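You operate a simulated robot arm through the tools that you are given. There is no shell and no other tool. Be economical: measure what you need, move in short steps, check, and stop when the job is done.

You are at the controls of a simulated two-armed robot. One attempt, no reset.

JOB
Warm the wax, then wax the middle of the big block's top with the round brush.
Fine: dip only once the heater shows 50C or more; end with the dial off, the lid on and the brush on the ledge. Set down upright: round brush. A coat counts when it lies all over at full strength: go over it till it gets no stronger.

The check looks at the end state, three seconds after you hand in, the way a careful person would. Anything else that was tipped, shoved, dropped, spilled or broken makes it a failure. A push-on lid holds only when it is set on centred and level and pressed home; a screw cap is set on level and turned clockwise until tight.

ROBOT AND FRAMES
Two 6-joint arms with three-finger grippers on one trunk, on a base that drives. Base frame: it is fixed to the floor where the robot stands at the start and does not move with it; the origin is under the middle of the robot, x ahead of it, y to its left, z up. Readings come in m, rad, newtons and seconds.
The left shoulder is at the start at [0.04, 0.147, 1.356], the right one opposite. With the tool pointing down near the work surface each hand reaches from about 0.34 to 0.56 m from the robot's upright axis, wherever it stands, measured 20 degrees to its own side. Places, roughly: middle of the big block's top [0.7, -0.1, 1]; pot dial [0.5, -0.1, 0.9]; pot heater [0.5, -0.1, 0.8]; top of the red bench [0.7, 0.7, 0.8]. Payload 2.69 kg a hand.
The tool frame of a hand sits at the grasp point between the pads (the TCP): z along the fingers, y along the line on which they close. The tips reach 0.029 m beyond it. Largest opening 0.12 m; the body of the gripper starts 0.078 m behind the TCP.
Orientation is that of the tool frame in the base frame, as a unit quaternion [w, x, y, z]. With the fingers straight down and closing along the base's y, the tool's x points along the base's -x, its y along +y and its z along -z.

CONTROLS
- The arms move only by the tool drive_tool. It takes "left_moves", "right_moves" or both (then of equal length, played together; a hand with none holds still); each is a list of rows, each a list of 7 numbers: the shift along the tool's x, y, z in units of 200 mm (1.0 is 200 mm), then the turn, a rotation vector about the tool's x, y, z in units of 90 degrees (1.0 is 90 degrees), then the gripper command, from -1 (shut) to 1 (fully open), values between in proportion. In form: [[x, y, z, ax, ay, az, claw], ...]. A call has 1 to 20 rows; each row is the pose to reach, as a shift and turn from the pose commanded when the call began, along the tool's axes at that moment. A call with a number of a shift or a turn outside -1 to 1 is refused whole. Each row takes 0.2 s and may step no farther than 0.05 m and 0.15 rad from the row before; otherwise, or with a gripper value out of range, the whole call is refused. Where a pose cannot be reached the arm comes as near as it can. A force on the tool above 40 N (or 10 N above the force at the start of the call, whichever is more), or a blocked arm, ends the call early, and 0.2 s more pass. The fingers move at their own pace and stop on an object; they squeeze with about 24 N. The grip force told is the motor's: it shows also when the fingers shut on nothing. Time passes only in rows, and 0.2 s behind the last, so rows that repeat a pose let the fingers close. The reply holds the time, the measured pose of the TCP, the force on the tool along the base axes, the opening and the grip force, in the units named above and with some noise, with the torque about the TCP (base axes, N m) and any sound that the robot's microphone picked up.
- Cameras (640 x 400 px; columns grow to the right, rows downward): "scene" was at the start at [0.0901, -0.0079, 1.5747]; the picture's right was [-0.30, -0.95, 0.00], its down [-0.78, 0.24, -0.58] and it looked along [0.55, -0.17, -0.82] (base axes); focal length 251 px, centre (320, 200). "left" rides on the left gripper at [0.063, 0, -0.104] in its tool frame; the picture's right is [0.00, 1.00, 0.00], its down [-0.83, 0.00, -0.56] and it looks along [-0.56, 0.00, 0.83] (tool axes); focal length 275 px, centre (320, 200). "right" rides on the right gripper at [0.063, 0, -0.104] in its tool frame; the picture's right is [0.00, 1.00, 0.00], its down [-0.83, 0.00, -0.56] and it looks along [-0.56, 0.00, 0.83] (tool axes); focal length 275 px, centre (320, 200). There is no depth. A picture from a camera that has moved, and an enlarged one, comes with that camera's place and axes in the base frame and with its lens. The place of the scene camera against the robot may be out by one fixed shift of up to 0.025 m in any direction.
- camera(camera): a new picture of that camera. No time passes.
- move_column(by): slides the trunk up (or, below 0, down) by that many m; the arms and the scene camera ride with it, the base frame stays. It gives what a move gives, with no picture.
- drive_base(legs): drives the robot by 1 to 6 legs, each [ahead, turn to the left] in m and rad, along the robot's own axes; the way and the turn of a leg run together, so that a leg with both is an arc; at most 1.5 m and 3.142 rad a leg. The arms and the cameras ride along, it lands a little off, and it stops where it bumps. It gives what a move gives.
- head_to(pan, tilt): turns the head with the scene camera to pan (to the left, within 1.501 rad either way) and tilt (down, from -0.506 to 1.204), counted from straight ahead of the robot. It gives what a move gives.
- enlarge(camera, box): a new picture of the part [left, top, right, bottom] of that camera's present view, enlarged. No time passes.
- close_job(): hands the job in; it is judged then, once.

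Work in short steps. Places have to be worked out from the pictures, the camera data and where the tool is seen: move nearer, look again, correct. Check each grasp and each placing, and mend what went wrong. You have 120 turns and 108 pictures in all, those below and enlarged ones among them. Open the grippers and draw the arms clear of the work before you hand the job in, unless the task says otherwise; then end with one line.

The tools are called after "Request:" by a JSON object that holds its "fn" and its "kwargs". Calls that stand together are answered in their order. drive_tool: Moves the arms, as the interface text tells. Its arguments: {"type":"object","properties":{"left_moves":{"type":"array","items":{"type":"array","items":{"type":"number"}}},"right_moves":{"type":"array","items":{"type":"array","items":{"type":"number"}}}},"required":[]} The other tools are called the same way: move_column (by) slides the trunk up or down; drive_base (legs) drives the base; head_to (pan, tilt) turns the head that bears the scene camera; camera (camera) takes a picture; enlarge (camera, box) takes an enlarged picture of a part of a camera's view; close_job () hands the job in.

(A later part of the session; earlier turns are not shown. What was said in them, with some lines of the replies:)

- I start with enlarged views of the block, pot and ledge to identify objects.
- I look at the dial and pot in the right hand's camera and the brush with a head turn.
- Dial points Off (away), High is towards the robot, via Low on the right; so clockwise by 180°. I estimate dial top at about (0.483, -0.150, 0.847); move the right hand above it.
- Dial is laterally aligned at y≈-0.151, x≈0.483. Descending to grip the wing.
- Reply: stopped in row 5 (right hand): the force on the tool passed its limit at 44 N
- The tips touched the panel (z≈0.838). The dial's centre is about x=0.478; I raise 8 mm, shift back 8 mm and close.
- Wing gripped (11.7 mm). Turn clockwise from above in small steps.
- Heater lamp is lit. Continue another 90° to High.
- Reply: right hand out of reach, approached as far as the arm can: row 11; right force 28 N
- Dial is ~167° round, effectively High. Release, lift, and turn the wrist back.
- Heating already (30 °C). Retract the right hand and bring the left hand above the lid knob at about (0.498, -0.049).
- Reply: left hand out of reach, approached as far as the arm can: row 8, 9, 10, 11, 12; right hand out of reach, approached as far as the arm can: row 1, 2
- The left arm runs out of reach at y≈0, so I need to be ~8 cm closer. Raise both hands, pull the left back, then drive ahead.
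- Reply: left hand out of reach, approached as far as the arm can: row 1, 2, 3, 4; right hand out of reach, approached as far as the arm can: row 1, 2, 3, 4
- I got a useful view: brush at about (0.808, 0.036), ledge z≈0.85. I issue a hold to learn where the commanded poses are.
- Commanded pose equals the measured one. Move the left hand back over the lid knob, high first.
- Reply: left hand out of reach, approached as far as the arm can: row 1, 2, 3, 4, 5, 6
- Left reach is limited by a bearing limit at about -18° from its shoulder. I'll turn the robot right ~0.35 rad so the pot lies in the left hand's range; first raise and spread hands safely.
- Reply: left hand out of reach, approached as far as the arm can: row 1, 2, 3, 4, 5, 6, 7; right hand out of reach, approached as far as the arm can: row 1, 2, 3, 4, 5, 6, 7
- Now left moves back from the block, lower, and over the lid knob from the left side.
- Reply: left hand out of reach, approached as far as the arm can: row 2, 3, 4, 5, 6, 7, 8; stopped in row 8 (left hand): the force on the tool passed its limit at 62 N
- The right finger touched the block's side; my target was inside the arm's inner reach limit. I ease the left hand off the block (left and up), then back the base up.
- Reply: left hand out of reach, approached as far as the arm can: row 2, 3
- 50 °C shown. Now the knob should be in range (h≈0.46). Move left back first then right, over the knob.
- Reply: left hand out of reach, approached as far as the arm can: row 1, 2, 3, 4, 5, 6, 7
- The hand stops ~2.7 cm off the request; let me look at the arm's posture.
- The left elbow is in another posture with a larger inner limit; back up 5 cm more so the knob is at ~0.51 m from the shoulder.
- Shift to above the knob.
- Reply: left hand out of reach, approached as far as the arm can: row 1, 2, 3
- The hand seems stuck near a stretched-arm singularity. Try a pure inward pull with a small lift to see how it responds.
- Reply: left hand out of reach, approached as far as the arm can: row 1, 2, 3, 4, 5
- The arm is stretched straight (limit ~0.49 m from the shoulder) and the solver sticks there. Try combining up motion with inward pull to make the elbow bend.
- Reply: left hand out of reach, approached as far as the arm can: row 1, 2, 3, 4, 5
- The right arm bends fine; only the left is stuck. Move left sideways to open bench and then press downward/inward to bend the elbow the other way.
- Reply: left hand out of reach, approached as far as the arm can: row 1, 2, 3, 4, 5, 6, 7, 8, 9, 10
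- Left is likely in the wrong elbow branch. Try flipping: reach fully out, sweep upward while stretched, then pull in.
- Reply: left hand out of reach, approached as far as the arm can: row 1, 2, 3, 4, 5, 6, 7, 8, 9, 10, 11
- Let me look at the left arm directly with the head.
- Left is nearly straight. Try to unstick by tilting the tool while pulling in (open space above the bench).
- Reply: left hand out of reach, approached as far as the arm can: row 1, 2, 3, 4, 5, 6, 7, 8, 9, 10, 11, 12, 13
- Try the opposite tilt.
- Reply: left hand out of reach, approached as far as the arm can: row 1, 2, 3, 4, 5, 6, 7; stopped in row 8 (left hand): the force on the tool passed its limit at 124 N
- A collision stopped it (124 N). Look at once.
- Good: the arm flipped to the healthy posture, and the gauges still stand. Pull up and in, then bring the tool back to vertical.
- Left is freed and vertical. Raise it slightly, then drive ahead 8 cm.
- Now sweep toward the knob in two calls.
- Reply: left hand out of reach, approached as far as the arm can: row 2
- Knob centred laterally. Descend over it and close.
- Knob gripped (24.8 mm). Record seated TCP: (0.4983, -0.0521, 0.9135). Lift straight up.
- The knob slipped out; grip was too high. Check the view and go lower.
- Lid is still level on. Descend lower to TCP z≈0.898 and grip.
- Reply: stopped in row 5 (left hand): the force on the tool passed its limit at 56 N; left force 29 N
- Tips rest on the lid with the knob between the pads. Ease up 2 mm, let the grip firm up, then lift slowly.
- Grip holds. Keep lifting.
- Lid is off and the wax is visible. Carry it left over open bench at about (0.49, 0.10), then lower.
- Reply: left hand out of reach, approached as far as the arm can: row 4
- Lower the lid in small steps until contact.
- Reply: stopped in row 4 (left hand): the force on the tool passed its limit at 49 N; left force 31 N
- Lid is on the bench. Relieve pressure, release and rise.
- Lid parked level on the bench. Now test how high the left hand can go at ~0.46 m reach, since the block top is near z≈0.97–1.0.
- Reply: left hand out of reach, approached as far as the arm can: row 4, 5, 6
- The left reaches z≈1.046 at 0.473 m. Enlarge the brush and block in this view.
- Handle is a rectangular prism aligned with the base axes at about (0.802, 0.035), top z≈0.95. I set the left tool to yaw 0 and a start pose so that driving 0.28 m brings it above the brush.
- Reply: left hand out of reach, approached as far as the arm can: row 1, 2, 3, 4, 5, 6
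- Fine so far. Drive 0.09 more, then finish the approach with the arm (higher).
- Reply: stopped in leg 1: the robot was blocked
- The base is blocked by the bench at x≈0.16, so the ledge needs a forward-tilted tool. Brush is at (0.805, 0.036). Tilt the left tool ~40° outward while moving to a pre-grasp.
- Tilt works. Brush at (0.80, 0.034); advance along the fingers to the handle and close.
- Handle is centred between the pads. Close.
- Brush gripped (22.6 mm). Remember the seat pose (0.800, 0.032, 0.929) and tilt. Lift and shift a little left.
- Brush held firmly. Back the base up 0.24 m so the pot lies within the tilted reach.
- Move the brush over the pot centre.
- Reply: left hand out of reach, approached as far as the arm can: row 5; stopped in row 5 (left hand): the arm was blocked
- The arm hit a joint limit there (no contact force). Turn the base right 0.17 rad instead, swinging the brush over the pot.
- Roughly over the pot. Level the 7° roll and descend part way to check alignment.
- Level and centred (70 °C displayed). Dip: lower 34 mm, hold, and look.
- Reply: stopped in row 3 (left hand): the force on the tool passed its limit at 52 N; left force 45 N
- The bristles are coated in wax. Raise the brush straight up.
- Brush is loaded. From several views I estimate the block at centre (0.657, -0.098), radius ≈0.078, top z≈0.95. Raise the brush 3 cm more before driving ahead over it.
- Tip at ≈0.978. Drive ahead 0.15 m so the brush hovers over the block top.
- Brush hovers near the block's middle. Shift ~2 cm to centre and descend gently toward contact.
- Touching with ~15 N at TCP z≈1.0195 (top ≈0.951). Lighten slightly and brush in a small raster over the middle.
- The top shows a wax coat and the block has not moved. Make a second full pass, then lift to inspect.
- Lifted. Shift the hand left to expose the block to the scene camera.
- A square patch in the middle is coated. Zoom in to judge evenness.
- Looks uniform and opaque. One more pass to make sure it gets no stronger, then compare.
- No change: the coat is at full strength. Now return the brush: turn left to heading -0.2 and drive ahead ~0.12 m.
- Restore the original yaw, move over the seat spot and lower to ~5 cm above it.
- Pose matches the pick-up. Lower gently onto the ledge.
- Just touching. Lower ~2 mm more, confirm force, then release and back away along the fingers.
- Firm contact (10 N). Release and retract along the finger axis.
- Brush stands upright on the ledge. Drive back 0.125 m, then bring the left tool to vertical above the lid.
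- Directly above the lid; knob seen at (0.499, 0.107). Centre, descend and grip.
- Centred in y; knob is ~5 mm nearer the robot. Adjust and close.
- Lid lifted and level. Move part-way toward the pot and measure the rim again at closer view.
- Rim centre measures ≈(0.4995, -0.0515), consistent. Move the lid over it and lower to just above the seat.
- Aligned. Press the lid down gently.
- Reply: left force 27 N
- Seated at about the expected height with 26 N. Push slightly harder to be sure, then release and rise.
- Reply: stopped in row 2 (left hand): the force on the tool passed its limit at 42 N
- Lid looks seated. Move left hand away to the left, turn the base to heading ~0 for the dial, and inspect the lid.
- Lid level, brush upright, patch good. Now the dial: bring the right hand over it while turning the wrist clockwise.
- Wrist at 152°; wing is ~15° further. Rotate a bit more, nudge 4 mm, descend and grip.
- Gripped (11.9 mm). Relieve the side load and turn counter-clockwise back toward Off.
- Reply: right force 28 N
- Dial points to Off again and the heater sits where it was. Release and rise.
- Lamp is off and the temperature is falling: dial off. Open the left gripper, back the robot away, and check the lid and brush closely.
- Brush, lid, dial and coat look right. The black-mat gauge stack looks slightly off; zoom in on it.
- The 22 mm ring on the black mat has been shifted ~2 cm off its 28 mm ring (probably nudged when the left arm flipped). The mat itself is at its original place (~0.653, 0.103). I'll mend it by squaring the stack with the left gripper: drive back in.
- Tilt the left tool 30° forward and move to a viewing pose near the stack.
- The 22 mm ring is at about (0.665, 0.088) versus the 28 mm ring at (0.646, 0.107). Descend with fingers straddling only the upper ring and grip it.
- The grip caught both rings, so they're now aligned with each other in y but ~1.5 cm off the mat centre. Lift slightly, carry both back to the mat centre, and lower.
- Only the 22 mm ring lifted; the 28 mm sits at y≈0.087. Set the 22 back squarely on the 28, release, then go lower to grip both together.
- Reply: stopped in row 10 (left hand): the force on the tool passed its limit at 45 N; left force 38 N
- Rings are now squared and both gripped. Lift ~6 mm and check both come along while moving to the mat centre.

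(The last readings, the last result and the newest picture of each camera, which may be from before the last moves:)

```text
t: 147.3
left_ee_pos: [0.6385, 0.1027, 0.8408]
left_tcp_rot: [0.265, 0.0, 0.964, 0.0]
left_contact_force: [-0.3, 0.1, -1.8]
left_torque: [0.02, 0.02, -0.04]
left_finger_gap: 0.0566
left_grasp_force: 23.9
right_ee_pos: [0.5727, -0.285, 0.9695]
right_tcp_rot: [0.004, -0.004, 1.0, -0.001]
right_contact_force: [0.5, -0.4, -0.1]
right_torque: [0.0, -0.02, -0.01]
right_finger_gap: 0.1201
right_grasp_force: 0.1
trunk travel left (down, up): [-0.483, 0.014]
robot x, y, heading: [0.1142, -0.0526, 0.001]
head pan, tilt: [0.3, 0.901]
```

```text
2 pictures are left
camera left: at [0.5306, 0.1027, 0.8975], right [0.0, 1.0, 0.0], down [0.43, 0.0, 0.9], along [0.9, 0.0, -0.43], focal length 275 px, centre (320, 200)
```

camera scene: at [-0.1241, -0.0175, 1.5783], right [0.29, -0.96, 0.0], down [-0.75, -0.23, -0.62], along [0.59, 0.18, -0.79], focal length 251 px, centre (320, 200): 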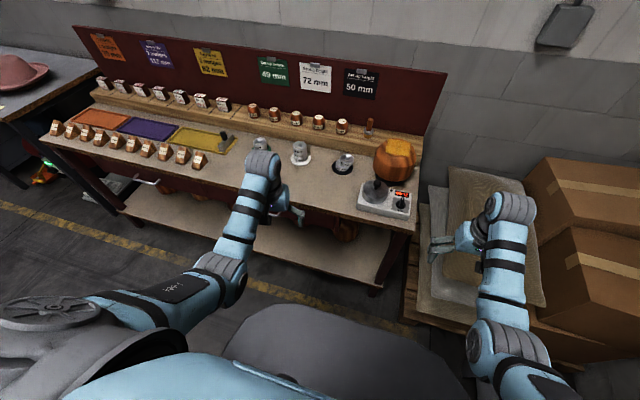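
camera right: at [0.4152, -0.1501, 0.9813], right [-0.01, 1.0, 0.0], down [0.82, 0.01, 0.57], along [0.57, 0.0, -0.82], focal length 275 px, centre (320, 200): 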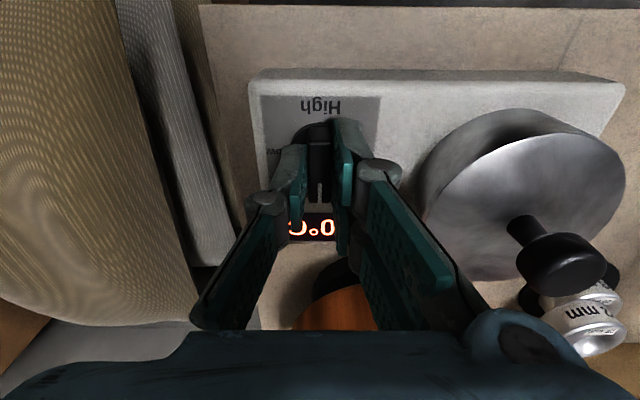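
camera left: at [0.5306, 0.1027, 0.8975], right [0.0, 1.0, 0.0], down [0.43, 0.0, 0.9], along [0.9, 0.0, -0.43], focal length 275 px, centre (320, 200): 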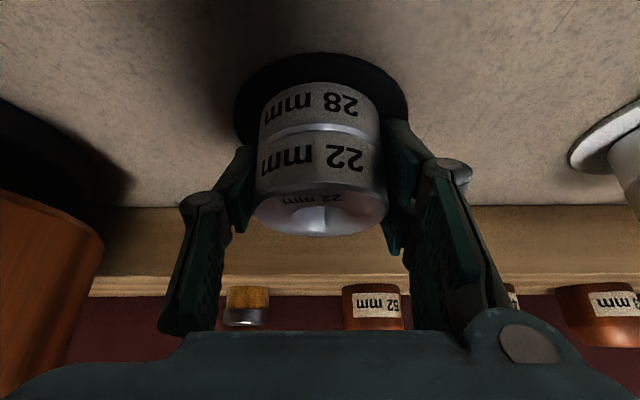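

Both rings came along and are centred over the mat. Lower gently till they rest.

Request:
{"fn": "drive_tool", "kwargs": {"left_moves": [[-0.017, 0, 0.01, 0, 0, 0, -0.6], [-0.012, 0, 0.019, 0, 0, 0, -0.6], [-0.007, 0, 0.027, 0, 0, 0, -0.6], [-0.007, 0, 0.027, 0, 0, 0, -0.6]]}}

```text
t: 148.3
left_ee_pos: [0.6415, 0.1033, 0.8389]
left_tcp_rot: [0.267, 0.0, 0.964, 0.001]
left_contact_force: [-1.2, -0.2, 7.3]
left_torque: [0.23, -0.12, -0.01]
left_finger_gap: 0.0564
left_grasp_force: 24.2
right_ee_pos: [0.5721, -0.2857, 0.9701]
right_tcp_rot: [0.005, -0.004, 1.0, -0.001]
right_contact_force: [1.1, -0.2, 0.1]
right_torque: [-0.01, -0.02, 0.0]
right_finger_gap: 0.1198
right_grasp_force: 0.0
trunk travel left (down, up): [-0.483, 0.014]
robot x, y, heading: [0.1207, -0.052, -0.005]
head pan, tilt: [0.3, 0.901]
```

Resting (7 N). Open and withdraw along the finger axis.

Request:
{"fn": "drive_tool", "kwargs": {"left_moves": [[0, 0, 0, 0, 0, 0, -0.02], [0, 0, 0, 0, 0, 0, 0.1], [0, 0, 0, 0, 0, 0, 0.35], [0, 0, 0, 0, 0, 0, 0.35], [0, 0, -0.12, 0, 0, 0, 0.35], [0, 0, -0.3, 0, 0, 0, 0.35], [0, 0, -0.5, 0, 0, 0, 0.5], [0, 0, -0.65, 0, 0, 0, 1]]}}

Request:
{"fn": "camera", "kwargs": {"camera": "left"}}

```text
t: 150.2
left_ee_pos: [0.5737, 0.1012, 0.9544]
left_tcp_rot: [0.266, 0.0, 0.964, 0.001]
left_contact_force: [-0.3, -0.9, 0.2]
left_torque: [0.03, -0.02, -0.01]
left_finger_gap: 0.1202
left_grasp_force: 0.1
right_ee_pos: [0.5718, -0.2852, 0.9699]
right_tcp_rot: [0.005, -0.003, 1.0, -0.001]
right_contact_force: [-0.3, -0.1, 0.2]
right_torque: [-0.03, 0.04, -0.01]
right_finger_gap: 0.12
right_grasp_force: 0.0
trunk travel left (down, up): [-0.483, 0.014]
robot x, y, heading: [0.1161, -0.0538, -0.004]
head pan, tilt: [0.3, 0.901]
```

```text
1 pictures are left
camera left: at [0.4668, 0.1005, 1.0102], right [0.0, 1.0, 0.0], down [0.43, -0.01, 0.9], along [0.9, 0.0, -0.43], focal length 275 px, centre (320, 200)
```

left: 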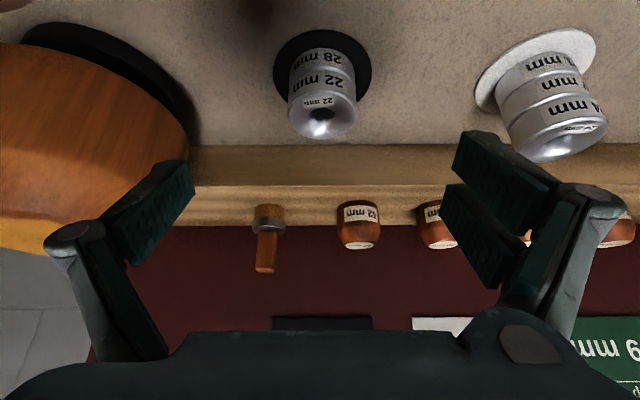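

The stack is square on its mat again. Back the robot away and take a final look.

Request:
{"fn": "drive_base", "kwargs": {"legs": [[-0.33, 0]]}}

Request:
{"fn": "enlarge", "kwargs": {"camera": "scene", "box": [230, 95, 450, 235]}}

```text
t: 152.4
left_ee_pos: [0.2381, 0.1019, 0.9529]
left_tcp_rot: [0.265, -0.001, 0.964, 0.001]
left_contact_force: [0.3, 0.1, 1.1]
left_torque: [0.01, -0.02, 0.04]
left_finger_gap: 0.1199
left_grasp_force: 0.0
right_ee_pos: [0.235, -0.2832, 0.9692]
right_tcp_rot: [0.003, -0.004, 1.0, -0.001]
right_contact_force: [1.2, 1.3, -0.1]
right_torque: [-0.01, 0.02, -0.02]
right_finger_gap: 0.1199
right_grasp_force: 0.1
trunk travel left (down, up): [-0.483, 0.014]
robot x, y, heading: [-0.2194, -0.0572, -0.001]
head pan, tilt: [0.3, 0.901]
```

```text
2.86 times, centred on (340, 165) of scene
camera zoom: at [-0.1252, -0.0179, 1.5784], right [0.29, -0.96, 0.0], down [-0.75, -0.23, -0.62], along [0.59, 0.18, -0.79], focal length 718 px, centre (263, 300)
```

zoom: 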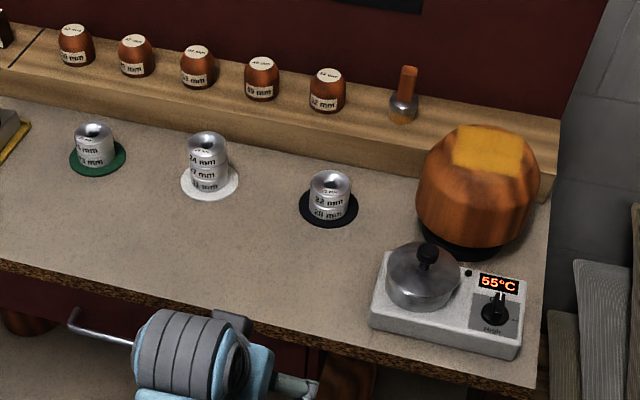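

The last picture shows everything in order: the patch is waxed, the brush is upright on the ledge, the lid is on, the dial is off and cooling, and the gauge stacks are square. I'm handing in.

Request:
{"fn": "close_job", "kwargs": {}}

```text
The job is handed in.
```

The middle of the big block's top is waxed at full strength (dipped at 70 °C); the dial is off, the lid is pressed on and the brush stands upright on the ledge. On the way I bumped the block's side without visibly moving it, and the top ring of the 50 mm gauge stack got knocked about 2 cm off, so I re-stacked it by eye on its mat.
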